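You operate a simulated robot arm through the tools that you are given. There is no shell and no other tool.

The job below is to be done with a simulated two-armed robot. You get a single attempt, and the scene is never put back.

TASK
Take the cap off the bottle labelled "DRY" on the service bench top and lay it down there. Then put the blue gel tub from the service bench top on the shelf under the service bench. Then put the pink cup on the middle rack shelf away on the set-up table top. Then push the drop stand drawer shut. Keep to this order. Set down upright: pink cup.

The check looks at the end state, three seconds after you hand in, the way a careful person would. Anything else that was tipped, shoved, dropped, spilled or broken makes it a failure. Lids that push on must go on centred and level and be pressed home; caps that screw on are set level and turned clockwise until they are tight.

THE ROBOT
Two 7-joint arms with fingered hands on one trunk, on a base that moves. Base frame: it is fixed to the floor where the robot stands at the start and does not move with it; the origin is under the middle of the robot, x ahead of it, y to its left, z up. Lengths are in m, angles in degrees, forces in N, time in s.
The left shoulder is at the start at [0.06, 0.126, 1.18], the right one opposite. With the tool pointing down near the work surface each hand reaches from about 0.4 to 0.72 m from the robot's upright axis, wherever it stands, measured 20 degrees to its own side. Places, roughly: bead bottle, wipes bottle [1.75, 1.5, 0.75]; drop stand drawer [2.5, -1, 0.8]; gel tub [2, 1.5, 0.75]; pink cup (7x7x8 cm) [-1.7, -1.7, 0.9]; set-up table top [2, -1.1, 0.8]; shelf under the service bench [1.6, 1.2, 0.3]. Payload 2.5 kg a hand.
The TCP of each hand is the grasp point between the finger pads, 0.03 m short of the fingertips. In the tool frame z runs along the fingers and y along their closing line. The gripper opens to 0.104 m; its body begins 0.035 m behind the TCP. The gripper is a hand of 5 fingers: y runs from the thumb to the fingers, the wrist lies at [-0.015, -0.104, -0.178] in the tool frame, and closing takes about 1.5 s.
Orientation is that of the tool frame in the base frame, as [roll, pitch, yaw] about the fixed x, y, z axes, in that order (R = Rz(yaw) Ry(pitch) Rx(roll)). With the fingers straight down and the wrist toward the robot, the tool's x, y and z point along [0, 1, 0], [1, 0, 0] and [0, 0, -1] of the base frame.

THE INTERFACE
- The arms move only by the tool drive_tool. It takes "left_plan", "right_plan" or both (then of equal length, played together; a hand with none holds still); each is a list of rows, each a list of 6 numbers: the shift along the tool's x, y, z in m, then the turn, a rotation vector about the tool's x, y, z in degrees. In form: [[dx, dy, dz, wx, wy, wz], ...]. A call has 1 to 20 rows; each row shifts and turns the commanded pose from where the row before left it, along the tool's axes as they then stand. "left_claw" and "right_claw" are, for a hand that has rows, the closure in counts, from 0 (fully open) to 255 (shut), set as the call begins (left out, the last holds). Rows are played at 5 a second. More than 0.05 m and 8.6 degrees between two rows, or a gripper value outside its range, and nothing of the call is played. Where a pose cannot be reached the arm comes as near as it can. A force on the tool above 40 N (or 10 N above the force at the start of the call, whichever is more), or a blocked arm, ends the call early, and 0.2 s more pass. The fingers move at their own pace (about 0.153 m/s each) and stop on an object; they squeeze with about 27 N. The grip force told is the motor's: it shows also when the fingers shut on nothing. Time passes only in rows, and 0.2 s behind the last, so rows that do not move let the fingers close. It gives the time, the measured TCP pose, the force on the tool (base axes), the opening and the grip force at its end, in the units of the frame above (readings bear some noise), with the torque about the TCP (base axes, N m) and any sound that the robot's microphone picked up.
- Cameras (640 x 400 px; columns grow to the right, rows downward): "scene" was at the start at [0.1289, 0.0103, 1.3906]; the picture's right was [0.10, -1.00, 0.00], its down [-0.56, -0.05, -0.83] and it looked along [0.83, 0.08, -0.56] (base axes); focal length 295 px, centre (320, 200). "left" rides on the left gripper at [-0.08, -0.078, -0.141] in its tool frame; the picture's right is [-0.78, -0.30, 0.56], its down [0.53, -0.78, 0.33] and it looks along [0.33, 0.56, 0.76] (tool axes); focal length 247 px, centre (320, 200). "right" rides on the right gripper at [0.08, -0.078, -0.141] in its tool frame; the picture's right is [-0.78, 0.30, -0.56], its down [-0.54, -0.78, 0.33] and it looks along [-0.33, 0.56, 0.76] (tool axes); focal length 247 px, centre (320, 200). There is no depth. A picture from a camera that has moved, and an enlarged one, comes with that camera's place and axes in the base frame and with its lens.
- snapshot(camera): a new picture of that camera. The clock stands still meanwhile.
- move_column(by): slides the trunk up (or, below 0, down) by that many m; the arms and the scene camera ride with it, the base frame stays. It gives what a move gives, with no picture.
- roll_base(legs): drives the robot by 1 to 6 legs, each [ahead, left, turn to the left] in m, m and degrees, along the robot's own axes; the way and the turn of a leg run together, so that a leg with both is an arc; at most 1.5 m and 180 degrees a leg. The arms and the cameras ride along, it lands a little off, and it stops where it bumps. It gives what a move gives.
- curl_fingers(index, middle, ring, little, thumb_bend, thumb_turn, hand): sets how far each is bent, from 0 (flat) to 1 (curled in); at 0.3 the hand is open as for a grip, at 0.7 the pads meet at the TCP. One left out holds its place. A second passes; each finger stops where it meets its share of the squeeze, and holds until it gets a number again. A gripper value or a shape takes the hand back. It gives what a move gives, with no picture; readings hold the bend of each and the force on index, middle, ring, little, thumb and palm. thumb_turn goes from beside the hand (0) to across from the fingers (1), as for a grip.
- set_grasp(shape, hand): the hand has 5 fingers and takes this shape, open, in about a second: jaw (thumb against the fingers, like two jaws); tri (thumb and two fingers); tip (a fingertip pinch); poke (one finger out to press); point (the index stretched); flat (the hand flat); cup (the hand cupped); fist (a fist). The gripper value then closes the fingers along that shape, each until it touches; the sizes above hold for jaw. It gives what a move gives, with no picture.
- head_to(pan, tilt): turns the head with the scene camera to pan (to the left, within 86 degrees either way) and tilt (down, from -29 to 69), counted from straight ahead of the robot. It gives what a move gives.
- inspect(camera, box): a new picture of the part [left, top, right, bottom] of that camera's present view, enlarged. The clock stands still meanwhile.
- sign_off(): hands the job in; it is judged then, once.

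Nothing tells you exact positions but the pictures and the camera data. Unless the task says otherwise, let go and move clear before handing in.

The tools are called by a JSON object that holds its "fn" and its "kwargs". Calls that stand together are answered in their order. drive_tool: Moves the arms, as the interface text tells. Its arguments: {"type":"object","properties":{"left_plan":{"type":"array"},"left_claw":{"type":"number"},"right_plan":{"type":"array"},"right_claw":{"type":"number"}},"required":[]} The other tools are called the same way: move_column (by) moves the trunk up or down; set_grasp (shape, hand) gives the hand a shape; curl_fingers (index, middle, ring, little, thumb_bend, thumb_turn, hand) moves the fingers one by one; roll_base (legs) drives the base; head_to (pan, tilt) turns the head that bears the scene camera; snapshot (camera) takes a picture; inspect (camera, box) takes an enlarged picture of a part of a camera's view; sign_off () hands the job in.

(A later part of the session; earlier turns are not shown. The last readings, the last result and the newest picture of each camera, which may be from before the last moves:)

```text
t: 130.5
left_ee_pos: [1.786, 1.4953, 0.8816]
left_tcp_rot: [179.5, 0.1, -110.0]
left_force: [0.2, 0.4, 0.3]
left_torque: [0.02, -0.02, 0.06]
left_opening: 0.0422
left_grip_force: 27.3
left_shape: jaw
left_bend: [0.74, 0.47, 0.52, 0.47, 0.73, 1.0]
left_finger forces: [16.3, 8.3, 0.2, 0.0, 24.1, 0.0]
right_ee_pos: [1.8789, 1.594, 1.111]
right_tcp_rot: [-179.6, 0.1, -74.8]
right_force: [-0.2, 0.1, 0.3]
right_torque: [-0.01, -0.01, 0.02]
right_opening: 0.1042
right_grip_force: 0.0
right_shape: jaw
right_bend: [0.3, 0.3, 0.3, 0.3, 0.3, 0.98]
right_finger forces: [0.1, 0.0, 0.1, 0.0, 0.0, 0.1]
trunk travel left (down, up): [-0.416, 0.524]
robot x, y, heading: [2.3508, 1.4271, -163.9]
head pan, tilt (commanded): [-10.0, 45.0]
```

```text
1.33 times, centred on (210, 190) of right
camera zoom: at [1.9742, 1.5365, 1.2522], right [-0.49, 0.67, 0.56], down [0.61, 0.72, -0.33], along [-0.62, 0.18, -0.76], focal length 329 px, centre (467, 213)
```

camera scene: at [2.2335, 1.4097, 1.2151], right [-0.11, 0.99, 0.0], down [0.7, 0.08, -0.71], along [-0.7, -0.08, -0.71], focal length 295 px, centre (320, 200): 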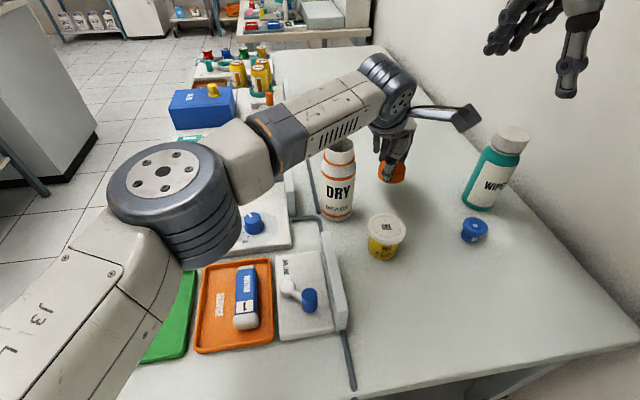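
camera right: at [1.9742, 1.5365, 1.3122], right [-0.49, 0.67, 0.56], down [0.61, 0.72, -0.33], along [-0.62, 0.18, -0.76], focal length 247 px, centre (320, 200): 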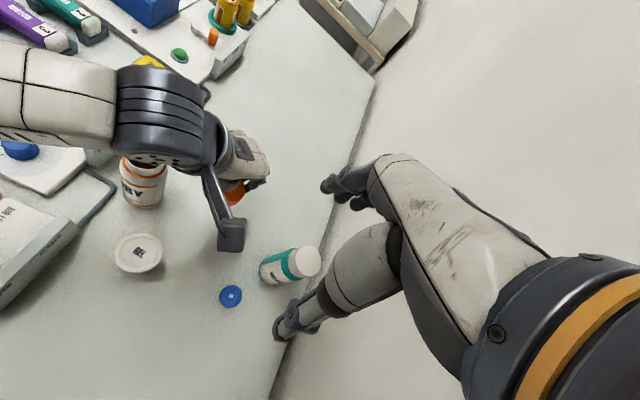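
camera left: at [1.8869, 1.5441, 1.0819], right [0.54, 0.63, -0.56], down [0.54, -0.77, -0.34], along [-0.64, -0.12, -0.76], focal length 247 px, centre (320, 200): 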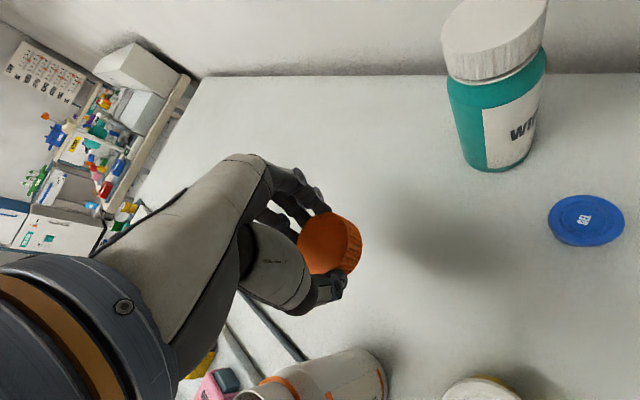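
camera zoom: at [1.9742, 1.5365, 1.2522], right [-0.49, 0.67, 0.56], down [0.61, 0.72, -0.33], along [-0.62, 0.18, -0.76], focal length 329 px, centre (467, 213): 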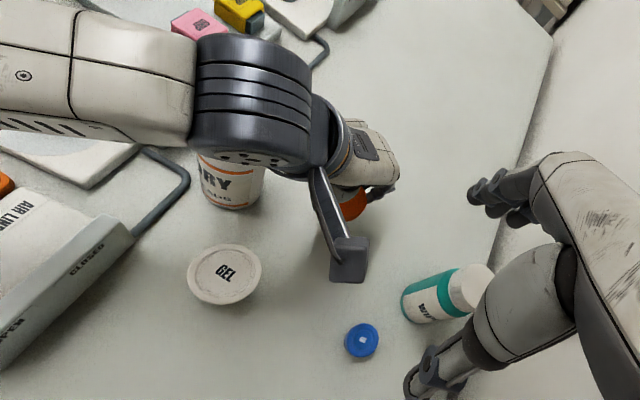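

There is still clearance between the forearm and the open bottle. I lower another 3.5 cm and check the cap's height above the bench.

{"fn": "move_column", "kwargs": {"by": -0.033}}

{"fn": "inspect", "kwargs": {"camera": "scene", "box": [300, 60, 460, 220]}}

{"fn": "inspect", "kwargs": {"camera": "right", "box": [60, 40, 360, 340]}}

{"fn": "inspect", "kwargs": {"camera": "left", "box": [220, 150, 460, 390]}}

```text
t: 131.3
left_ee_pos: [1.7849, 1.4965, 0.8493]
left_tcp_rot: [179.8, 0.1, -110.1]
left_force: [-0.1, -0.2, 0.0]
left_torque: [0.0, 0.04, 0.02]
left_opening: 0.042
left_grip_force: 26.9
left_shape: jaw
left_bend: [0.74, 0.47, 0.52, 0.47, 0.73, 1.0]
left_finger forces: [16.3, 8.4, 0.2, 0.0, 24.1, 0.0]
right_ee_pos: [1.8793, 1.5943, 1.078]
right_tcp_rot: [-179.7, 0.2, -74.8]
right_force: [0.8, 0.7, -0.1]
right_torque: [0.01, 0.01, -0.01]
right_opening: 0.1039
right_grip_force: 0.0
right_shape: jaw
right_bend: [0.3, 0.3, 0.3, 0.3, 0.3, 0.98]
right_finger forces: [0.0, 0.1, 0.0, 0.0, 0.0, 0.0]
trunk travel left (down, up): [-0.383, 0.557]
robot x, y, heading: [2.3493, 1.4301, -163.7]
head pan, tilt (commanded): [-10.0, 45.0]
```

```text
2.50 times, centred on (380, 140) of scene
camera zoom: at [2.2335, 1.4097, 1.1821], right [-0.11, 0.99, 0.0], down [0.7, 0.08, -0.71], along [-0.7, -0.08, -0.71], focal length 738 px, centre (170, 350)
```

zoom: 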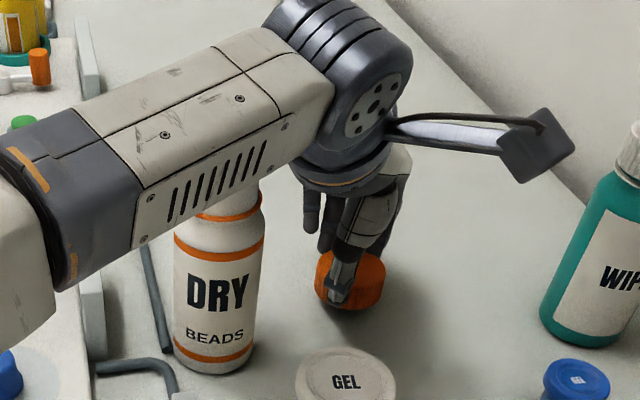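

```text
1.33 times, centred on (210, 190) of right
camera zoom: at [1.9742, 1.5365, 1.2192], right [-0.49, 0.67, 0.56], down [0.61, 0.72, -0.33], along [-0.62, 0.18, -0.76], focal length 329 px, centre (467, 213)
```

zoom: 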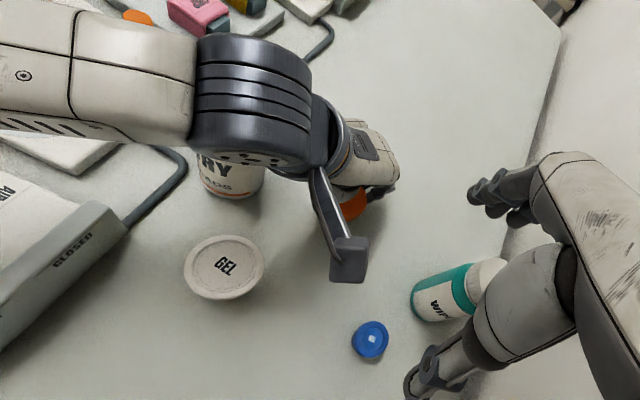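

```text
1.67 times, centred on (340, 270) of left
camera zoom: at [1.887, 1.544, 0.9888], right [0.54, 0.63, -0.56], down [0.54, -0.77, -0.34], along [-0.64, -0.12, -0.76], focal length 412 px, centre (287, 83)
```

zoom: 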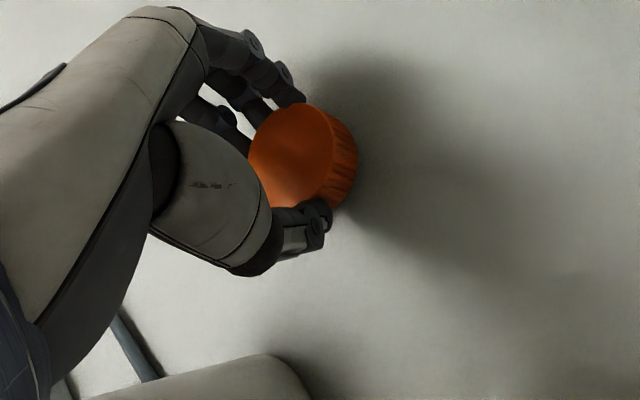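

{"fn": "move_column", "kwargs": {"by": -0.009}}

{"fn": "inspect", "kwargs": {"camera": "left", "box": [220, 150, 460, 390]}}

{"fn": "inspect", "kwargs": {"camera": "scene", "box": [340, 90, 440, 190]}}

```text
t: 131.9
left_ee_pos: [1.7856, 1.4958, 0.8399]
left_tcp_rot: [179.7, 0.0, -110.1]
left_force: [1.0, 0.4, 0.3]
left_torque: [0.01, 0.03, 0.01]
left_opening: 0.0422
left_grip_force: 27.0
left_shape: jaw
left_bend: [0.74, 0.47, 0.52, 0.47, 0.73, 1.0]
left_finger forces: [16.3, 8.6, 0.2, 0.0, 24.2, 0.1]
right_ee_pos: [1.8783, 1.5943, 1.0701]
right_tcp_rot: [-179.6, 0.1, -74.8]
right_force: [0.7, 0.1, 0.9]
right_torque: [-0.01, 0.02, 0.02]
right_opening: 0.1037
right_grip_force: 0.1
right_shape: jaw
right_bend: [0.3, 0.3, 0.3, 0.3, 0.3, 0.98]
right_finger forces: [0.1, 0.1, 0.1, 0.0, 0.0, 0.1]
trunk travel left (down, up): [-0.374, 0.566]
robot x, y, heading: [2.3496, 1.4307, -163.5]
head pan, tilt (commanded): [-10.0, 45.0]
```

```text
1.67 times, centred on (340, 270) of left
camera zoom: at [1.8869, 1.544, 0.9798], right [0.54, 0.63, -0.56], down [0.54, -0.77, -0.34], along [-0.64, -0.12, -0.76], focal length 412 px, centre (287, 83)
```

zoom: 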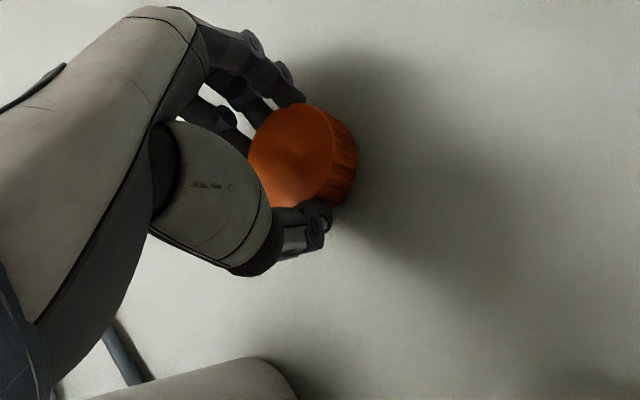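

```text
4.00 times, centred on (390, 140) of scene
camera zoom: at [2.2334, 1.4097, 1.1731], right [-0.11, 0.99, 0.0], down [0.7, 0.08, -0.71], along [-0.7, -0.08, -0.71], focal length 1182 px, centre (40, 440)
```

zoom: 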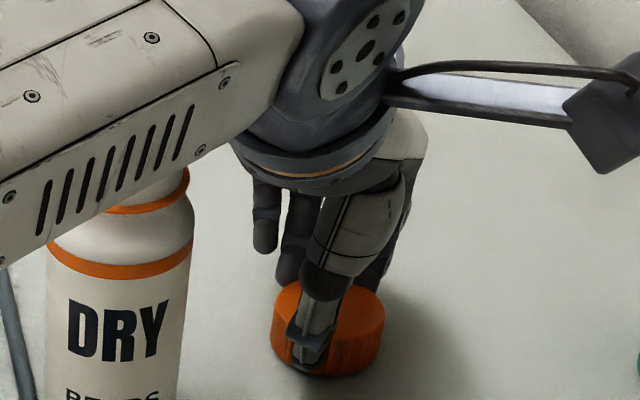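

{"fn": "move_column", "kwargs": {"by": -0.003}}

{"fn": "move_column", "kwargs": {"by": -0.002}}

{"fn": "inspect", "kwargs": {"camera": "scene", "box": [340, 90, 440, 190]}}

```text
t: 132.4
left_ee_pos: [1.7867, 1.4976, 0.8391]
left_tcp_rot: [179.5, 0.1, -110.2]
left_force: [1.0, 0.5, 6.0]
left_torque: [0.05, 0.12, 0.03]
left_opening: 0.0423
left_grip_force: 27.5
left_shape: jaw
left_bend: [0.74, 0.47, 0.52, 0.47, 0.73, 1.0]
left_finger forces: [15.8, 9.1, 0.1, 0.0, 24.9, 0.0]
right_ee_pos: [1.8795, 1.5938, 1.0664]
right_tcp_rot: [-179.7, 0.1, -74.8]
right_force: [0.6, 0.1, 0.3]
right_torque: [-0.04, 0.01, 0.03]
right_opening: 0.1042
right_grip_force: 0.1
right_shape: jaw
right_bend: [0.3, 0.3, 0.3, 0.3, 0.3, 0.98]
right_finger forces: [0.0, 0.0, 0.0, 0.0, 0.0, 0.0]
trunk travel left (down, up): [-0.371, 0.569]
robot x, y, heading: [2.3505, 1.43, -163.8]
head pan, tilt (commanded): [-10.0, 45.0]
```

```text
t: 132.9
left_ee_pos: [1.7868, 1.4955, 0.8379]
left_tcp_rot: [179.4, 0.0, -110.1]
left_force: [0.0, 0.7, 14.0]
left_torque: [0.14, 0.35, 0.0]
left_opening: 0.0423
left_grip_force: 27.5
left_shape: jaw
left_bend: [0.74, 0.47, 0.52, 0.47, 0.73, 1.0]
left_finger forces: [16.2, 10.1, 0.0, 0.0, 26.1, 0.0]
right_ee_pos: [1.881, 1.5926, 1.0649]
right_tcp_rot: [-179.7, 0.1, -74.8]
right_force: [0.1, 0.7, -0.1]
right_torque: [-0.02, 0.01, 0.02]
right_opening: 0.104
right_grip_force: 0.1
right_shape: jaw
right_bend: [0.3, 0.3, 0.3, 0.3, 0.3, 0.98]
right_finger forces: [0.1, 0.0, 0.0, 0.0, 0.1, 0.0]
trunk travel left (down, up): [-0.369, 0.571]
robot x, y, heading: [2.348, 1.4295, -163.6]
head pan, tilt (commanded): [-10.0, 45.0]
```

```text
4.00 times, centred on (390, 140) of scene
camera zoom: at [2.2346, 1.4096, 1.1684], right [-0.11, 0.99, 0.0], down [0.7, 0.08, -0.71], along [-0.7, -0.08, -0.71], focal length 1182 px, centre (40, 440)
```

zoom: 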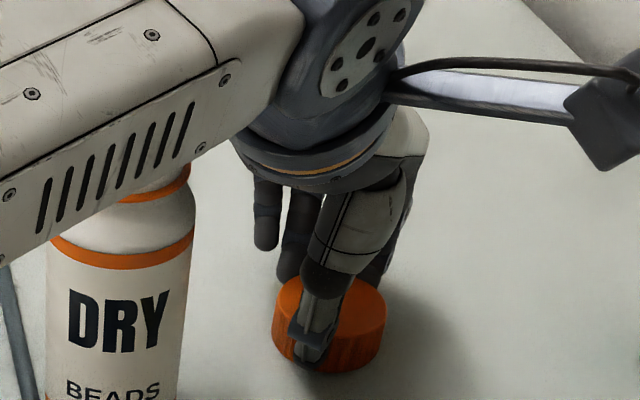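

The cap rests on the bench (14 N contact). I ease off 2 mm and open the left hand.

{"fn": "move_column", "kwargs": {"by": 0.002}}

{"fn": "drive_tool", "kwargs": {"left_plan": [[0, 0, 0, 0, 0, 0], [0, 0, 0, 0, 0, 0], [0, 0, 0, 0, 0, 0], [0, 0, 0, 0, 0, 0], [0, 0, 0, 0, 0, 0]], "left_claw": 0}}

{"fn": "inspect", "kwargs": {"camera": "scene", "box": [340, 90, 440, 190]}}

{"fn": "inspect", "kwargs": {"camera": "left", "box": [220, 150, 460, 390]}}

```text
t: 133.4
left_ee_pos: [1.7851, 1.4969, 0.8372]
left_tcp_rot: [179.5, 0.0, -110.1]
left_force: [-1.1, 0.4, 10.0]
left_torque: [0.13, 0.33, -0.05]
left_opening: 0.0423
left_grip_force: 27.4
left_shape: jaw
left_bend: [0.74, 0.46, 0.52, 0.47, 0.73, 1.0]
left_finger forces: [16.5, 10.3, 0.0, 0.0, 24.7, 0.1]
right_ee_pos: [1.8805, 1.5949, 1.0656]
right_tcp_rot: [-179.7, 0.1, -74.9]
right_force: [0.5, 0.4, 0.7]
right_torque: [-0.01, -0.02, -0.05]
right_opening: 0.1038
right_grip_force: 0.0
right_shape: jaw
right_bend: [0.3, 0.3, 0.3, 0.3, 0.3, 0.98]
right_finger forces: [0.0, 0.0, 0.0, 0.0, 0.0, 0.1]
trunk travel left (down, up): [-0.371, 0.569]
robot x, y, heading: [2.3535, 1.4286, -163.5]
head pan, tilt (commanded): [-10.0, 45.0]
```

```text
t: 134.6
left_ee_pos: [1.7869, 1.4962, 0.8368]
left_tcp_rot: [179.7, 0.1, -110.1]
left_force: [0.0, 0.0, 0.4]
left_torque: [-0.02, -0.02, 0.01]
left_opening: 0.1033
left_grip_force: 0.0
left_shape: jaw
left_bend: [0.3, 0.3, 0.3, 0.3, 0.3, 0.98]
left_finger forces: [0.0, 0.0, 0.0, 0.1, 0.1, 0.1]
right_ee_pos: [1.8794, 1.5933, 1.0662]
right_tcp_rot: [-179.8, 0.1, -74.8]
right_force: [-0.5, -0.3, -0.1]
right_torque: [-0.01, 0.0, 0.04]
right_opening: 0.104
right_grip_force: 0.0
right_shape: jaw
right_bend: [0.3, 0.3, 0.3, 0.3, 0.3, 0.98]
right_finger forces: [0.0, 0.0, 0.0, 0.0, 0.0, 0.1]
trunk travel left (down, up): [-0.371, 0.569]
robot x, y, heading: [2.3555, 1.4281, -163.7]
head pan, tilt (commanded): [-10.0, 45.0]
```

```text
4.00 times, centred on (390, 140) of scene
camera zoom: at [2.2334, 1.4097, 1.1701], right [-0.11, 0.99, 0.0], down [0.7, 0.08, -0.71], along [-0.7, -0.08, -0.71], focal length 1182 px, centre (40, 440)
```

zoom: 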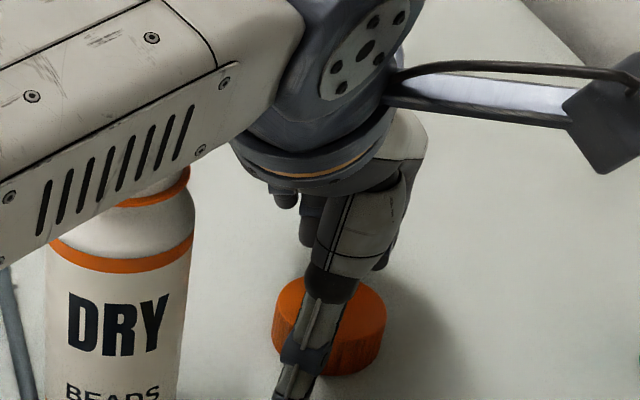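

```text
1.67 times, centred on (340, 270) of left
camera zoom: at [1.8869, 1.544, 0.9768], right [0.54, 0.63, -0.56], down [0.54, -0.77, -0.34], along [-0.64, -0.12, -0.76], focal length 412 px, centre (287, 83)
```

zoom: 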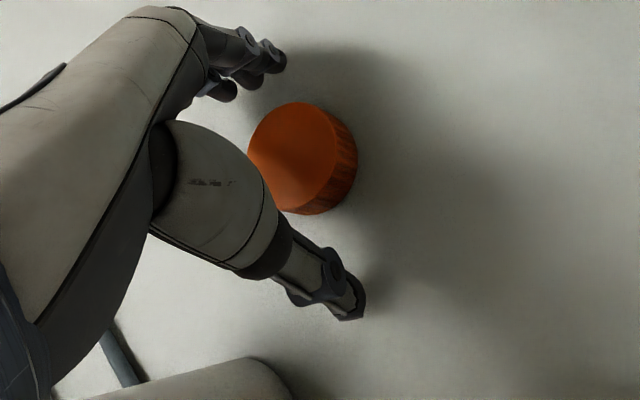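

The cap lies flat on the bench. I raise the trunk so both hands go straight up and clear.

{"fn": "move_column", "kwargs": {"by": 0.25}}

{"fn": "snapshot", "kwargs": {"camera": "scene"}}

```text
t: 137.2
left_ee_pos: [1.7852, 1.4968, 1.0869]
left_tcp_rot: [179.7, 0.2, -110.1]
left_force: [-0.4, -0.9, -0.7]
left_torque: [-0.02, -0.02, -0.02]
left_opening: 0.1035
left_grip_force: 0.0
left_shape: jaw
left_bend: [0.3, 0.3, 0.3, 0.3, 0.3, 0.98]
left_finger forces: [0.0, 0.0, 0.0, 0.0, 0.0, 0.1]
right_ee_pos: [1.8791, 1.5934, 1.317]
right_tcp_rot: [-179.7, 0.1, -74.8]
right_force: [1.1, -0.2, 0.0]
right_torque: [0.02, -0.02, 0.02]
right_opening: 0.104
right_grip_force: 0.1
right_shape: jaw
right_bend: [0.3, 0.3, 0.3, 0.3, 0.3, 0.98]
right_finger forces: [0.1, 0.0, 0.0, 0.0, 0.1, 0.1]
trunk travel left (down, up): [-0.621, 0.319]
robot x, y, heading: [2.3496, 1.4248, -163.5]
head pan, tilt (commanded): [-10.0, 45.0]
```

```text
taken
camera scene: at [2.2333, 1.4098, 1.4201], right [-0.11, 0.99, 0.0], down [0.7, 0.08, -0.71], along [-0.7, -0.08, -0.71], focal length 295 px, centre (320, 200)
```

scene: 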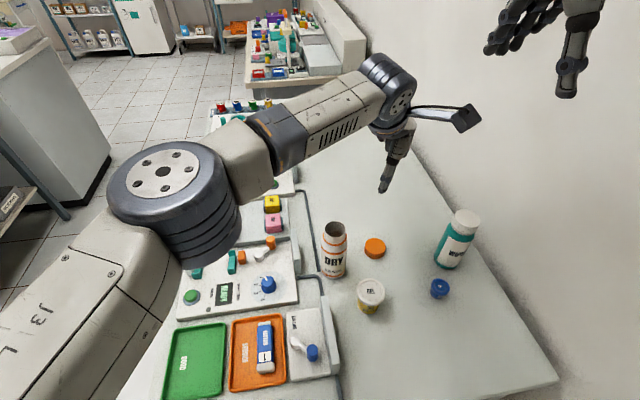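

The cap lies next to DRY; step one is done. I withdraw the left hand to its own side, then prepare the right hand for the blue GEL tub.

{"fn": "drive_tool", "kwargs": {"left_plan": [[0.0, 0.0, -0.03, 0, 0, 0], [0.0283, -0.0294, 0, 0, 0, 0], [0.0283, -0.0294, 0, 0, 0, 0], [0.0283, -0.0294, 0, 0, 0, 0], [0.0283, -0.0294, 0, 0, 0, 0], [0.0283, -0.0294, 0, 0, 0, 0], [0.0283, -0.0294, 0, 0, 0, 0], [0.0283, -0.0294, 0, 0, 0, 0], [0.0283, -0.0294, 0, 0, 0, 0], [0.0283, -0.0294, 0, 0, 0, 0], [0.0283, -0.0294, 0, 0, 0, 0], [0.0283, -0.0294, 0, 0, 0, 0], [0, 0, 0, 0, 0, -7.2], [0, 0, 0, 0, 0, -7.2], [0, 0, 0, 0, 0, -7.2], [0, 0, 0, 0, 0, -7.2], [0, 0, 0, 0, 0, -7.2], [0, 0, 0, 0, 0, 0]]}}

{"fn": "snapshot", "kwargs": {"camera": "scene"}}

{"fn": "snapshot", "kwargs": {"camera": "right"}}

```text
t: 141.0
left_ee_pos: [1.9824, 1.092, 1.1152]
left_tcp_rot: [179.8, 0.3, -74.0]
left_force: [-0.3, 0.6, 0.3]
left_torque: [-0.01, 0.01, 0.0]
left_opening: 0.1038
left_grip_force: 0.0
left_shape: jaw
left_bend: [0.3, 0.3, 0.3, 0.3, 0.3, 0.98]
left_finger forces: [0.0, 0.1, 0.0, 0.0, 0.0, 0.0]
right_ee_pos: [1.8793, 1.5941, 1.3166]
right_tcp_rot: [-179.7, 0.1, -74.7]
right_force: [0.1, 0.1, 0.1]
right_torque: [0.0, -0.01, 0.04]
right_opening: 0.1038
right_grip_force: 0.0
right_shape: jaw
right_bend: [0.3, 0.3, 0.3, 0.3, 0.3, 0.98]
right_finger forces: [0.0, 0.0, 0.0, 0.0, 0.0, 0.0]
trunk travel left (down, up): [-0.621, 0.319]
robot x, y, heading: [2.3539, 1.4265, -163.4]
head pan, tilt (commanded): [-10.0, 45.0]
```

```text
taken
camera scene: at [2.2334, 1.4096, 1.4201], right [-0.11, 0.99, 0.0], down [0.7, 0.08, -0.71], along [-0.7, -0.08, -0.71], focal length 295 px, centre (320, 200)
```

scene: 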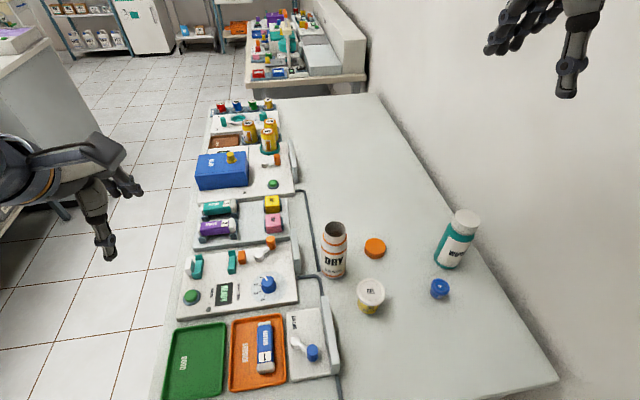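

```text
taken
camera right: at [1.9742, 1.5365, 1.4572], right [-0.49, 0.67, 0.56], down [0.61, 0.72, -0.33], along [-0.62, 0.18, -0.76], focal length 247 px, centre (320, 200)
```

right: 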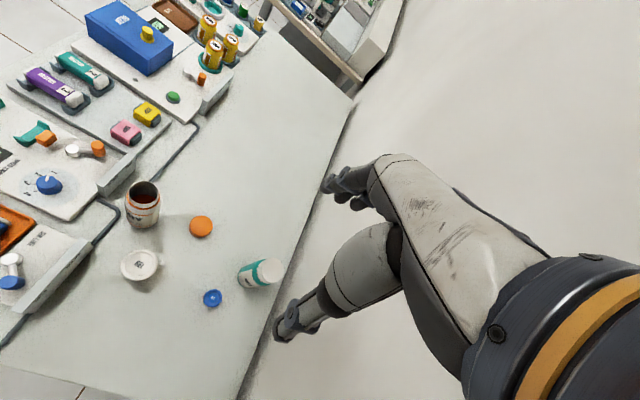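

Cap done: it lies flat right of DRY. Now the right hand goes over the blue GEL tub (about (1.89, 1.627)), turned a bit so the fingers keep away from WIPES.

{"fn": "drive_tool", "kwargs": {"right_plan": [[-0.0289, -0.019, 0, 0, 0, 0], [0, 0, 0.03, 0, 0, -7.6], [0, 0, 0.03, 0, 0, -7.6], [0, 0, 0.03, 0, 0, -7.6], [0, 0, 0.03, 0, 0, -7.6], [0, 0, 0.03, 0, 0, -7.6], [0, 0, 0.03, 0, 0, 0], [0, 0, 0.03, 0, 0, 0], [0, 0, 0.03, 0, 0, 0], [0, 0, 0.03, 0, 0, 0], [0, 0, 0, 0, 0, 0]]}}

{"fn": "snapshot", "kwargs": {"camera": "right"}}

{"fn": "snapshot", "kwargs": {"camera": "scene"}}

{"fn": "inspect", "kwargs": {"camera": "right", "box": [200, 180, 360, 340]}}

```text
t: 143.4
left_ee_pos: [1.9815, 1.0924, 1.1144]
left_tcp_rot: [179.8, 0.3, -74.1]
left_force: [0.1, 0.0, 0.7]
left_torque: [-0.01, 0.0, 0.01]
left_opening: 0.1039
left_grip_force: 0.1
left_shape: jaw
left_bend: [0.3, 0.3, 0.3, 0.3, 0.3, 0.98]
left_finger forces: [0.1, 0.0, 0.0, 0.0, 0.1, 0.1]
right_ee_pos: [1.9127, 1.5939, 1.1607]
right_tcp_rot: [-179.7, -0.2, -47.3]
right_force: [0.3, -1.0, -0.5]
right_torque: [0.02, -0.01, 0.04]
right_opening: 0.1041
right_grip_force: 0.1
right_shape: jaw
right_bend: [0.3, 0.3, 0.3, 0.3, 0.3, 0.98]
right_finger forces: [0.1, 0.0, 0.0, 0.0, 0.0, 0.0]
right hand out of reach, approached as far as the arm can: row 4, 5, 6, 7, 8, 9, 10
trunk travel left (down, up): [-0.621, 0.319]
robot x, y, heading: [2.3521, 1.4281, -163.8]
head pan, tilt (commanded): [-10.0, 45.0]
```

```text
taken
camera right: at [2.0226, 1.5878, 1.3023], right [-0.75, 0.37, 0.55], down [0.21, 0.92, -0.33], along [-0.63, -0.13, -0.77], focal length 247 px, centre (320, 200)
```

right: 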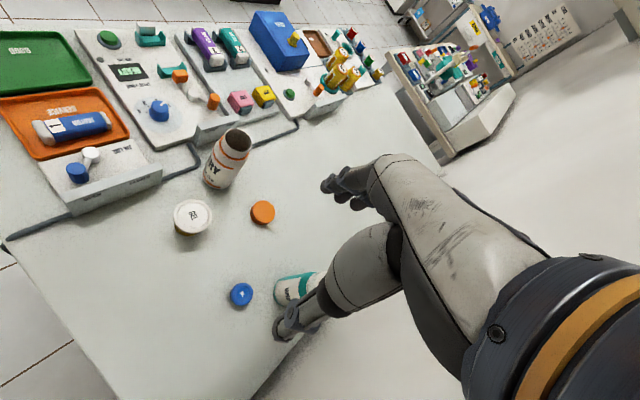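

```text
taken
camera scene: at [2.2328, 1.4092, 1.4201], right [-0.11, 0.99, 0.0], down [0.7, 0.08, -0.71], along [-0.7, -0.08, -0.71], focal length 295 px, centre (320, 200)
```

scene: 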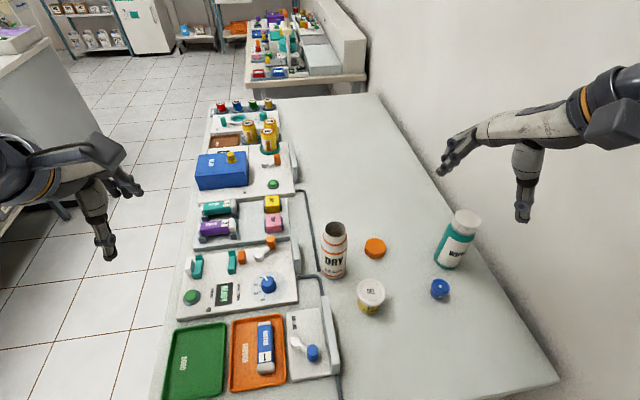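

```text
2.50 times, centred on (280, 260) of right
camera zoom: at [2.0226, 1.5878, 1.3023], right [-0.75, 0.37, 0.55], down [0.21, 0.92, -0.33], along [-0.63, -0.13, -0.77], focal length 617 px, centre (420, 50)
```

zoom: 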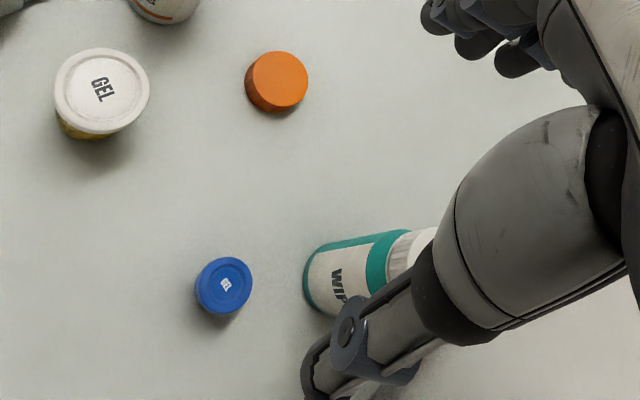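

The arm is too folded this close, so I back the base up 12 cm and retry.

{"fn": "roll_base", "kwargs": {"legs": [[-0.12, 0, 0]]}}

{"fn": "drive_tool", "kwargs": {"right_plan": [[0, 0.0, 0, 0, 0, 0], [0, 0, 0, 0, 0, 0]]}}

{"fn": "snapshot", "kwargs": {"camera": "scene"}}

{"fn": "snapshot", "kwargs": {"camera": "right"}}

```text
t: 144.6
left_ee_pos: [2.0969, 1.1248, 1.1158]
left_tcp_rot: [179.6, 0.2, -74.2]
left_force: [0.5, 0.9, 0.7]
left_torque: [0.0, 0.04, -0.01]
left_opening: 0.1039
left_grip_force: 0.1
left_shape: jaw
left_bend: [0.3, 0.3, 0.3, 0.3, 0.3, 0.98]
left_finger forces: [0.1, 0.1, 0.1, 0.1, 0.0, 0.0]
right_ee_pos: [2.0283, 1.6285, 1.1602]
right_tcp_rot: [-179.6, -0.3, -47.3]
right_force: [-0.3, 0.0, 0.2]
right_torque: [-0.01, 0.0, -0.01]
right_opening: 0.1041
right_grip_force: 0.1
right_shape: jaw
right_bend: [0.3, 0.3, 0.3, 0.3, 0.3, 0.98]
right_finger forces: [0.0, 0.0, 0.1, 0.0, 0.1, 0.1]
trunk travel left (down, up): [-0.621, 0.319]
robot x, y, heading: [2.4629, 1.4627, -163.8]
head pan, tilt (commanded): [-10.0, 45.0]
```

```text
t: 145.2
left_ee_pos: [2.0968, 1.1259, 1.1151]
left_tcp_rot: [179.8, 0.2, -74.2]
left_force: [-0.2, -0.6, -0.1]
left_torque: [-0.01, -0.03, 0.01]
left_opening: 0.104
left_grip_force: 0.0
left_shape: jaw
left_bend: [0.3, 0.3, 0.3, 0.3, 0.3, 0.98]
left_finger forces: [0.0, 0.0, 0.0, 0.0, 0.0, 0.1]
right_ee_pos: [2.0269, 1.6293, 1.16]
right_tcp_rot: [-179.6, -0.3, -47.3]
right_force: [-0.8, 0.3, 0.0]
right_torque: [0.03, 0.03, -0.02]
right_opening: 0.104
right_grip_force: 0.0
right_shape: jaw
right_bend: [0.3, 0.3, 0.3, 0.3, 0.3, 0.98]
right_finger forces: [0.1, 0.0, 0.0, 0.0, 0.0, 0.0]
trunk travel left (down, up): [-0.621, 0.319]
robot x, y, heading: [2.4664, 1.4599, -163.7]
head pan, tilt (commanded): [-10.0, 45.0]
```

```text
taken
camera scene: at [2.3469, 1.4429, 1.4201], right [-0.11, 0.99, 0.0], down [0.7, 0.08, -0.71], along [-0.7, -0.08, -0.71], focal length 295 px, centre (320, 200)
```

scene: 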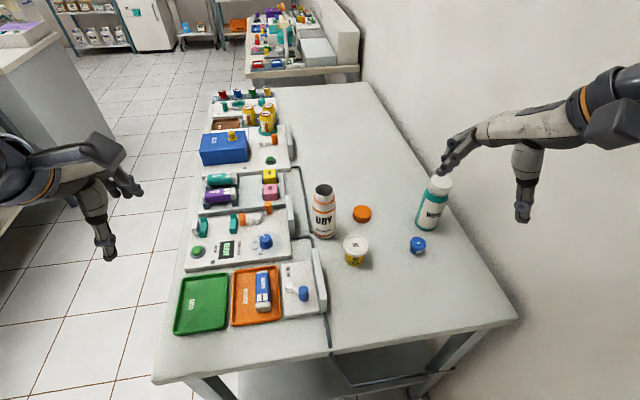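

```text
taken
camera right: at [2.1364, 1.6216, 1.3022], right [-0.75, 0.37, 0.55], down [0.21, 0.92, -0.33], along [-0.63, -0.13, -0.77], focal length 247 px, centre (320, 200)
```

right: 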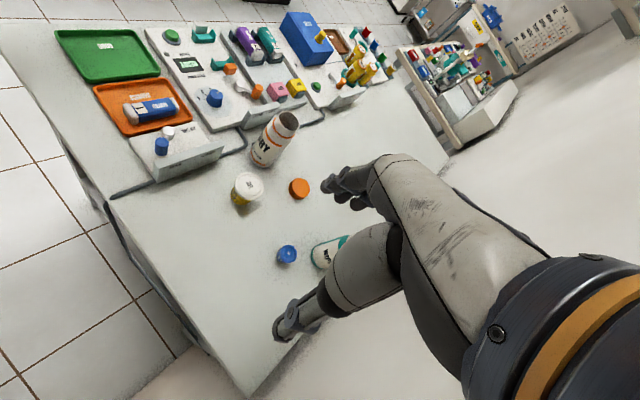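

{"fn": "inspect", "kwargs": {"camera": "scene", "box": [380, 200, 460, 280]}}

{"fn": "inspect", "kwargs": {"camera": "right", "box": [250, 220, 330, 300]}}

```text
5.00 times, centred on (420, 240) of scene
camera zoom: at [2.3469, 1.4429, 1.4201], right [-0.11, 0.99, 0.0], down [0.7, 0.08, -0.71], along [-0.7, -0.08, -0.71], focal length 1477 px, centre (-180, 0)
```

zoom: 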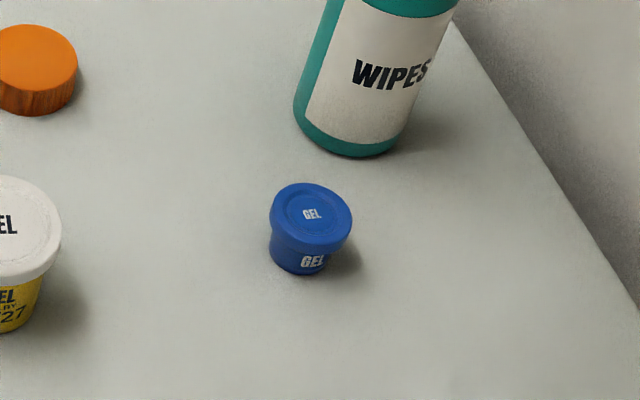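

```text
5.00 times, centred on (290, 260) of right
camera zoom: at [2.1364, 1.6216, 1.3022], right [-0.75, 0.37, 0.55], down [0.21, 0.92, -0.33], along [-0.63, -0.13, -0.77], focal length 1235 px, centre (470, -100)
```

zoom: 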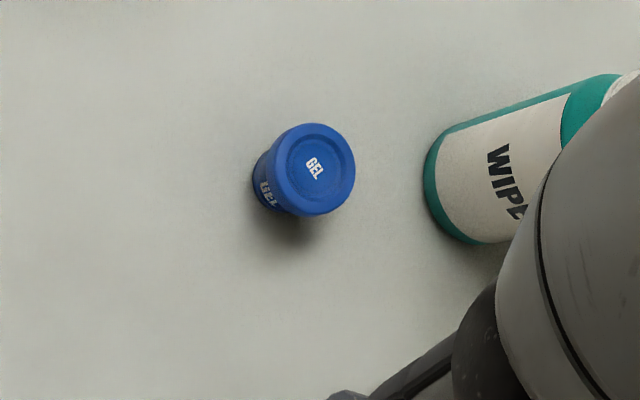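

Blue tub is at about (1.890, 1.631). I move the right hand over it and down to about 0.96.

{"fn": "drive_tool", "kwargs": {"right_plan": [[-0.0239, 0.0251, 0, 0, 0, 0], [-0.0239, 0.0251, 0, 0, 0, 0], [-0.0239, 0.0251, 0, 0, 0, 0], [-0.0238, 0.0251, 0, 0, 0, 0], [0, 0, 0.02, 0, 0, -5.5], [0, 0, 0.03, 0, 0, -5.5], [0, 0, 0.035, 0, 0, 0], [0, 0, 0.035, 0, 0, 0], [0, 0, 0.035, 0, 0, 0], [0, 0, 0.035, 0, 0, 0], [0, 0, 0, 0, 0, 0]]}}

{"fn": "snapshot", "kwargs": {"camera": "right"}}

{"fn": "snapshot", "kwargs": {"camera": "scene"}}

```text
t: 147.6
left_ee_pos: [2.0964, 1.1252, 1.1159]
left_tcp_rot: [179.9, 0.2, -74.3]
left_force: [-0.2, 0.1, 0.4]
left_torque: [-0.01, 0.0, 0.0]
left_opening: 0.1038
left_grip_force: 0.0
left_shape: jaw
left_bend: [0.3, 0.3, 0.3, 0.3, 0.3, 0.98]
left_finger forces: [0.0, 0.0, 0.1, 0.1, 0.0, 0.0]
right_ee_pos: [2.0413, 1.5909, 1.0052]
right_tcp_rot: [-179.6, -0.5, -41.9]
right_force: [-0.2, 0.3, 0.7]
right_torque: [0.01, 0.03, 0.01]
right_opening: 0.1038
right_grip_force: 0.1
right_shape: jaw
right_bend: [0.3, 0.3, 0.3, 0.3, 0.3, 0.98]
right_finger forces: [0.1, 0.0, 0.0, 0.0, 0.0, 0.0]
right hand out of reach, approached as far as the arm can: row 1, 2, 3, 4, 5, 6, 7
trunk travel left (down, up): [-0.621, 0.319]
robot x, y, heading: [2.4675, 1.4599, -163.5]
head pan, tilt (commanded): [-10.0, 45.0]
```

```text
taken
camera right: at [2.1514, 1.5955, 1.1468], right [-0.78, 0.3, 0.55], down [0.12, 0.94, -0.33], along [-0.61, -0.19, -0.77], focal length 247 px, centre (320, 200)
```

right: 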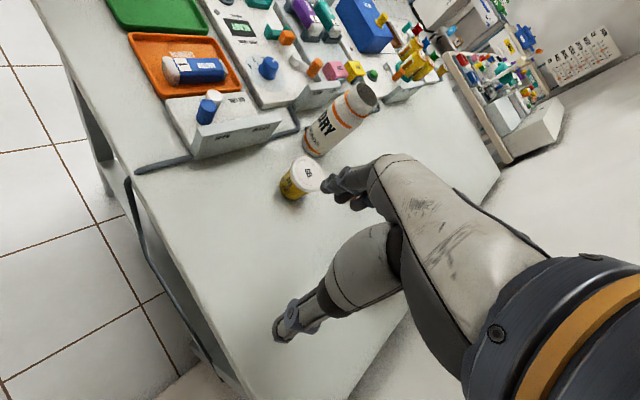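

```text
taken
camera scene: at [2.3469, 1.4431, 1.4201], right [-0.11, 0.99, 0.0], down [0.7, 0.08, -0.71], along [-0.7, -0.08, -0.71], focal length 295 px, centre (320, 200)
```

scene: 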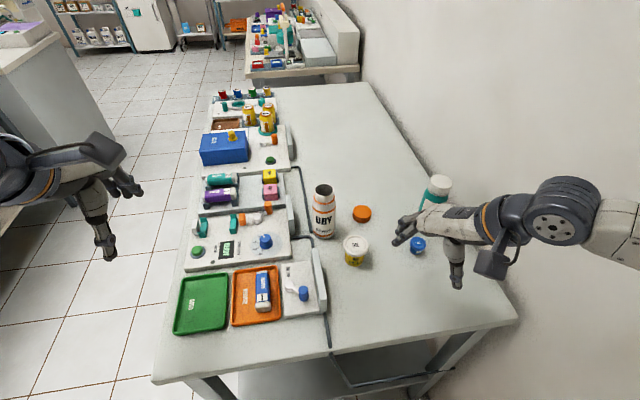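

The counterclockwise hand angle is unnatural for this arm near the wall. I raise the hand and turn it clockwise instead, so the forearm comes straight from my shoulder.

{"fn": "drive_tool", "kwargs": {"right_plan": [[0, 0, -0.03, 0, 0, 0], [0, 0, -0.03, 0, 0, 0], [0, 0, -0.03, 0, 0, 0], [0, 0, -0.03, 0, 0, 0], [0, 0, -0.02, 0, 0, 8], [0, 0, 0, 0, 0, 8], [0, 0, 0, 0, 0, 8], [0, 0, 0, 0, 0, 8], [0, 0, 0, 0, 0, 0]]}}

{"fn": "snapshot", "kwargs": {"camera": "scene"}}

```text
t: 149.6
left_ee_pos: [2.0963, 1.1256, 1.116]
left_tcp_rot: [179.8, 0.2, -74.2]
left_force: [0.6, -0.3, 0.5]
left_torque: [0.0, 0.0, 0.0]
left_opening: 0.1037
left_grip_force: 0.1
left_shape: jaw
left_bend: [0.3, 0.3, 0.3, 0.3, 0.3, 0.98]
left_finger forces: [0.0, 0.1, 0.0, 0.0, 0.1, 0.0]
right_ee_pos: [2.0381, 1.5906, 1.1442]
right_tcp_rot: [-179.6, -0.1, -74.0]
right_force: [-0.2, -0.9, 0.2]
right_torque: [-0.01, 0.01, -0.04]
right_opening: 0.104
right_grip_force: 0.1
right_shape: jaw
right_bend: [0.3, 0.3, 0.3, 0.3, 0.3, 0.98]
right_finger forces: [0.1, 0.1, 0.0, 0.1, 0.1, 0.0]
trunk travel left (down, up): [-0.621, 0.319]
robot x, y, heading: [2.4663, 1.4597, -163.6]
head pan, tilt (commanded): [-10.0, 45.0]
```

```text
taken
camera scene: at [2.347, 1.4431, 1.4201], right [-0.11, 0.99, 0.0], down [0.7, 0.08, -0.71], along [-0.7, -0.08, -0.71], focal length 295 px, centre (320, 200)
```

scene: 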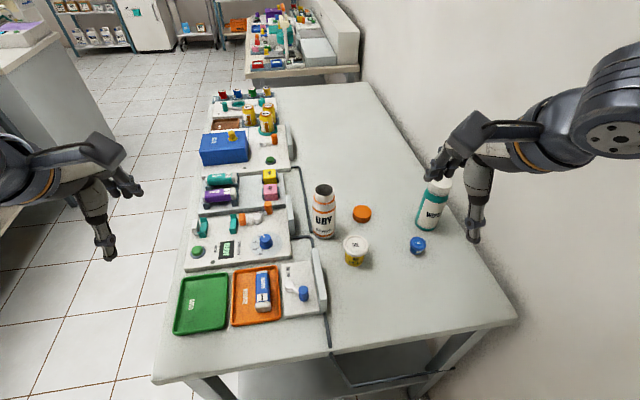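

Now I turn the right hand clockwise 44°, tilt it slightly back, and partly close it to about 7 cm, all at a safe height.

{"fn": "drive_tool", "kwargs": {"right_plan": [[0, 0, 0, 0, 0, 7.4], [0, 0, 0, 0, 0, 7.4], [0, 0, 0, 0, 0, 7.4], [0, 0, 0, 0, 0, 7.4], [0, 0, 0, 0, 0, 7.4], [0, 0, 0, 0, 0, 7.0], [0, 0, 0, -5, 0, 0], [0, 0, 0, -5, 0, 0], [0, 0, 0, 0, 0, 0]], "right_claw": 80}}

{"fn": "snapshot", "kwargs": {"camera": "scene"}}

{"fn": "snapshot", "kwargs": {"camera": "right"}}

```text
t: 151.6
left_ee_pos: [2.0972, 1.1253, 1.1157]
left_tcp_rot: [179.7, 0.2, -74.3]
left_force: [0.4, 0.4, 0.7]
left_torque: [0.01, -0.03, -0.02]
left_opening: 0.1039
left_grip_force: 0.0
left_shape: jaw
left_bend: [0.3, 0.3, 0.3, 0.3, 0.3, 0.98]
left_finger forces: [0.0, 0.1, 0.0, 0.0, 0.0, 0.1]
right_ee_pos: [2.0387, 1.5915, 1.1445]
right_tcp_rot: [170.5, 0.4, -118.0]
right_force: [0.4, -1.0, 0.2]
right_torque: [0.02, 0.02, -0.02]
right_opening: 0.0719
right_grip_force: 0.2
right_shape: jaw
right_bend: [0.27, 0.37, 0.34, 0.35, 0.59, 0.99]
right_finger forces: [0.0, 0.1, 0.0, 0.0, 0.0, 0.0]
trunk travel left (down, up): [-0.621, 0.319]
robot x, y, heading: [2.4664, 1.4612, -163.6]
head pan, tilt (commanded): [-10.0, 45.0]
```

```text
taken
camera scene: at [2.3471, 1.4431, 1.4201], right [-0.11, 0.99, 0.0], down [0.7, 0.08, -0.71], along [-0.7, -0.08, -0.71], focal length 295 px, centre (320, 200)
```

scene: 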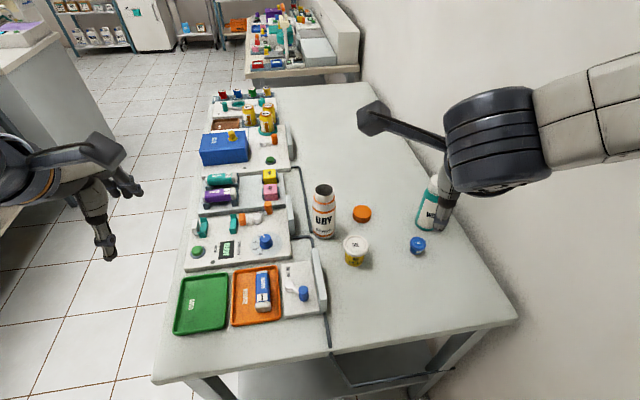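

```text
taken
camera right: at [2.0891, 1.4727, 1.2701], right [0.19, 0.78, 0.6], down [0.88, 0.14, -0.46], along [-0.44, 0.61, -0.66], focal length 247 px, centre (320, 200)
```

right: 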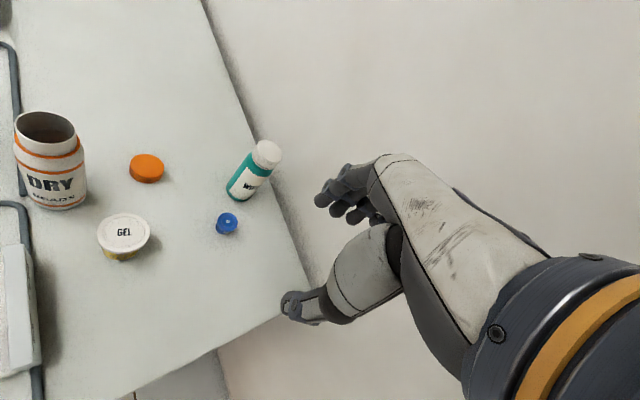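

{"fn": "inspect", "kwargs": {"camera": "right", "box": [260, 140, 420, 340]}}

{"fn": "head_to", "kwargs": {"pan": -35, "tilt": 30}}

{"fn": "snapshot", "kwargs": {"camera": "scene"}}

```text
2.00 times, centred on (340, 240) of right
camera zoom: at [2.0891, 1.4727, 1.2701], right [0.19, 0.78, 0.6], down [0.88, 0.14, -0.46], along [-0.44, 0.61, -0.66], focal length 494 px, centre (280, 120)
```

zoom: 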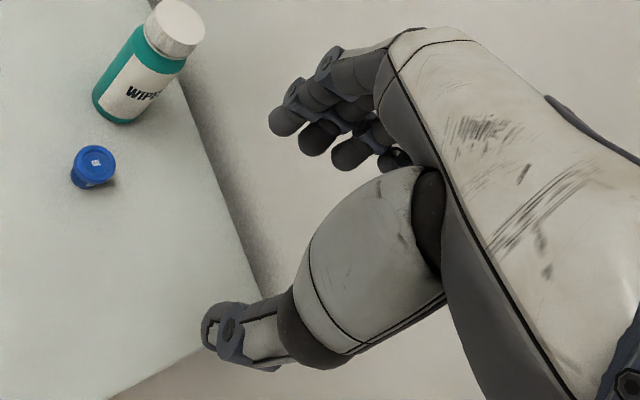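

```text
t: 152.5
left_ee_pos: [2.0959, 1.1255, 1.1154]
left_tcp_rot: [179.8, 0.1, -74.2]
left_force: [0.8, -0.2, -0.3]
left_torque: [0.0, -0.02, 0.02]
left_opening: 0.1037
left_grip_force: 0.1
left_shape: jaw
left_bend: [0.3, 0.3, 0.3, 0.3, 0.3, 0.98]
left_finger forces: [0.0, 0.1, 0.1, 0.0, 0.2, 0.0]
right_ee_pos: [2.0387, 1.5907, 1.144]
right_tcp_rot: [170.5, 0.3, -117.7]
right_force: [-0.4, 0.5, 0.7]
right_torque: [0.03, -0.02, 0.02]
right_opening: 0.0717
right_grip_force: 0.1
right_shape: jaw
right_bend: [0.27, 0.37, 0.34, 0.35, 0.59, 0.99]
right_finger forces: [0.0, 0.0, 0.0, 0.1, 0.0, 0.0]
trunk travel left (down, up): [-0.621, 0.319]
robot x, y, heading: [2.4657, 1.4596, -163.8]
head pan, tilt (commanded): [-35.0, 30.0]
```

```text
taken
camera scene: at [2.3422, 1.4808, 1.4427], right [0.32, 0.95, 0.0], down [0.47, -0.16, -0.87], along [-0.82, 0.28, -0.5], focal length 295 px, centre (320, 200)
```

scene: 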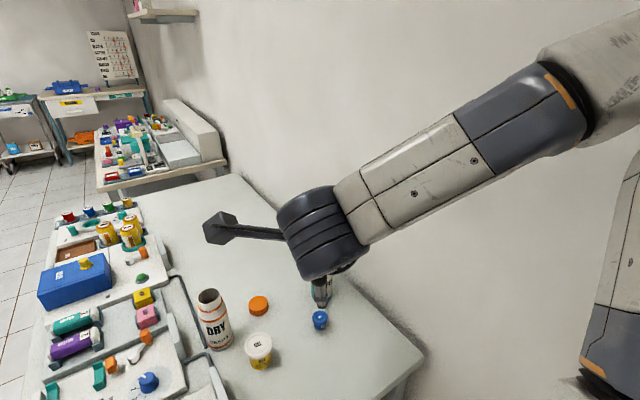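

The picture shows the four fingers sit on the −x side with the index opposite the thumb, so turning the hand further clockwise (about 80°) puts all fingers on the side away from WIPES. I turn there at a safe height first.

{"fn": "drive_tool", "kwargs": {"right_plan": [[0, 0, 0, 5, 0, 0], [0, 0, 0, 4.7, 0, 0], [0, 0, 0, 0, 0, 7.2], [0, 0, 0, 0, 0, 7.2], [0, 0, 0, 0, 0, 7.2], [0, 0, 0, 0, 0, 7.2], [0, 0, 0, 0, 0, 7.2], [0, 0, 0, 0, 0, 0]]}}

{"fn": "snapshot", "kwargs": {"camera": "scene"}}

{"fn": "snapshot", "kwargs": {"camera": "right"}}

```text
t: 154.3
left_ee_pos: [2.0961, 1.1245, 1.1152]
left_tcp_rot: [179.7, 0.2, -74.2]
left_force: [-0.3, -0.5, 0.1]
left_torque: [-0.01, -0.04, -0.01]
left_opening: 0.104
left_grip_force: 0.0
left_shape: jaw
left_bend: [0.3, 0.3, 0.3, 0.3, 0.3, 0.98]
left_finger forces: [0.0, 0.0, 0.0, 0.0, 0.0, 0.1]
right_ee_pos: [2.039, 1.5903, 1.1447]
right_tcp_rot: [180.0, 0.3, -154.0]
right_force: [-0.1, 0.3, -0.5]
right_torque: [0.01, 0.04, -0.01]
right_opening: 0.0717
right_grip_force: 0.0
right_shape: jaw
right_bend: [0.27, 0.37, 0.34, 0.35, 0.59, 0.99]
right_finger forces: [0.0, 0.1, 0.0, 0.0, 0.1, 0.0]
trunk travel left (down, up): [-0.621, 0.319]
robot x, y, heading: [2.465, 1.4638, -163.5]
head pan, tilt (commanded): [-35.0, 30.0]
```

```text
taken
camera scene: at [2.3424, 1.4809, 1.4428], right [0.32, 0.95, 0.0], down [0.47, -0.16, -0.87], along [-0.82, 0.28, -0.5], focal length 295 px, centre (320, 200)
```

scene: 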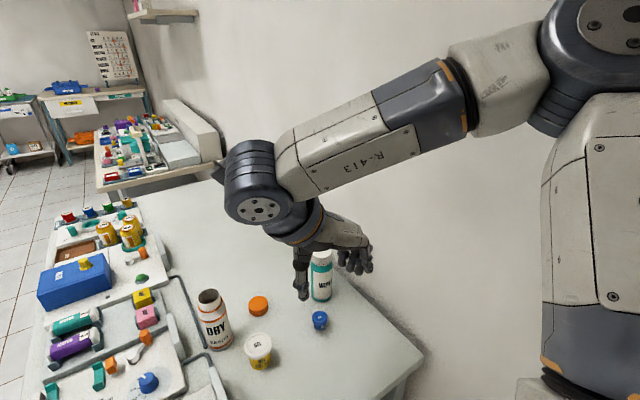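

```text
taken
camera right: at [2.0004, 1.4852, 1.2848], right [0.56, 0.6, 0.56], down [0.82, -0.46, -0.33], along [0.06, 0.65, -0.76], focal length 247 px, centre (320, 200)
```

right: 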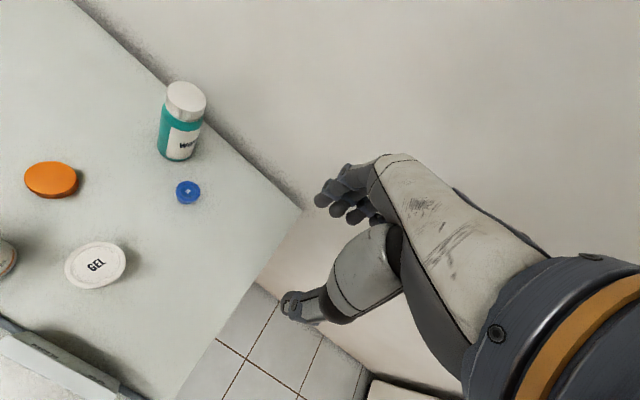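

{"fn": "drive_tool", "kwargs": {"right_plan": [[0.029, 0.0255, 0, 0, 0, 0], [0.029, 0.0255, 0, 0, 0, 0], [0.029, 0.0255, 0, 0, 0, 0], [0.0291, 0.0254, 0, 0, 0, 0], [0, 0, 0.03, 0, 0, 0], [0, 0, 0.03, 0, 0, 0], [0, 0, 0, 0, 0, 0]]}}

{"fn": "snapshot", "kwargs": {"camera": "scene"}}

{"fn": "snapshot", "kwargs": {"camera": "right"}}

```text
t: 155.9
left_ee_pos: [2.0958, 1.1261, 1.115]
left_tcp_rot: [179.9, 0.3, -74.3]
left_force: [-1.0, 0.4, -0.3]
left_torque: [-0.01, -0.03, -0.01]
left_opening: 0.1039
left_grip_force: 0.1
left_shape: jaw
left_bend: [0.3, 0.3, 0.3, 0.3, 0.3, 0.98]
left_finger forces: [0.0, 0.0, 0.0, 0.0, 0.0, 0.0]
right_ee_pos: [1.8887, 1.63, 1.0841]
right_tcp_rot: [179.9, 0.3, -154.0]
right_force: [-0.3, 0.2, -0.3]
right_torque: [0.03, -0.03, -0.03]
right_opening: 0.0714
right_grip_force: 0.0
right_shape: jaw
right_bend: [0.27, 0.37, 0.34, 0.35, 0.59, 0.99]
right_finger forces: [0.0, 0.0, 0.1, 0.1, 0.1, 0.0]
trunk travel left (down, up): [-0.621, 0.319]
robot x, y, heading: [2.4671, 1.459, -163.9]
head pan, tilt (commanded): [-35.0, 30.0]
```

```text
taken
camera scene: at [2.3424, 1.4808, 1.4428], right [0.32, 0.95, 0.0], down [0.47, -0.16, -0.87], along [-0.82, 0.28, -0.5], focal length 295 px, centre (320, 200)
```

scene: 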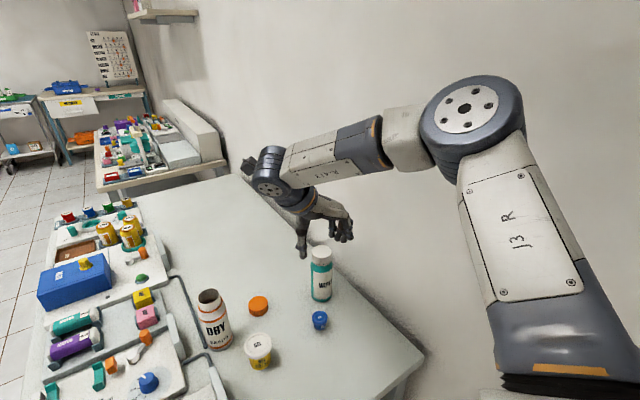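

```text
taken
camera right: at [1.8511, 1.5255, 1.2247], right [0.56, 0.61, 0.56], down [0.82, -0.46, -0.33], along [0.06, 0.65, -0.76], focal length 247 px, centre (320, 200)
```

right: 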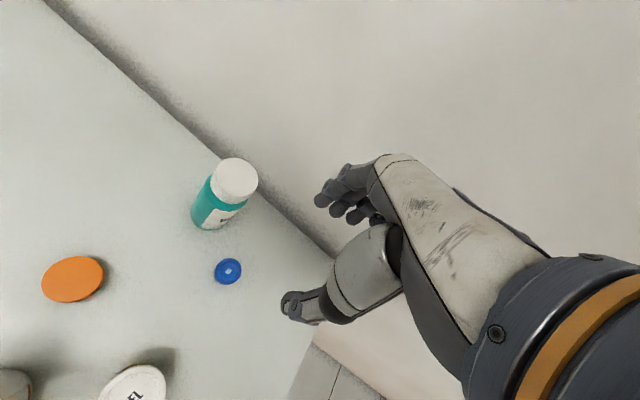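

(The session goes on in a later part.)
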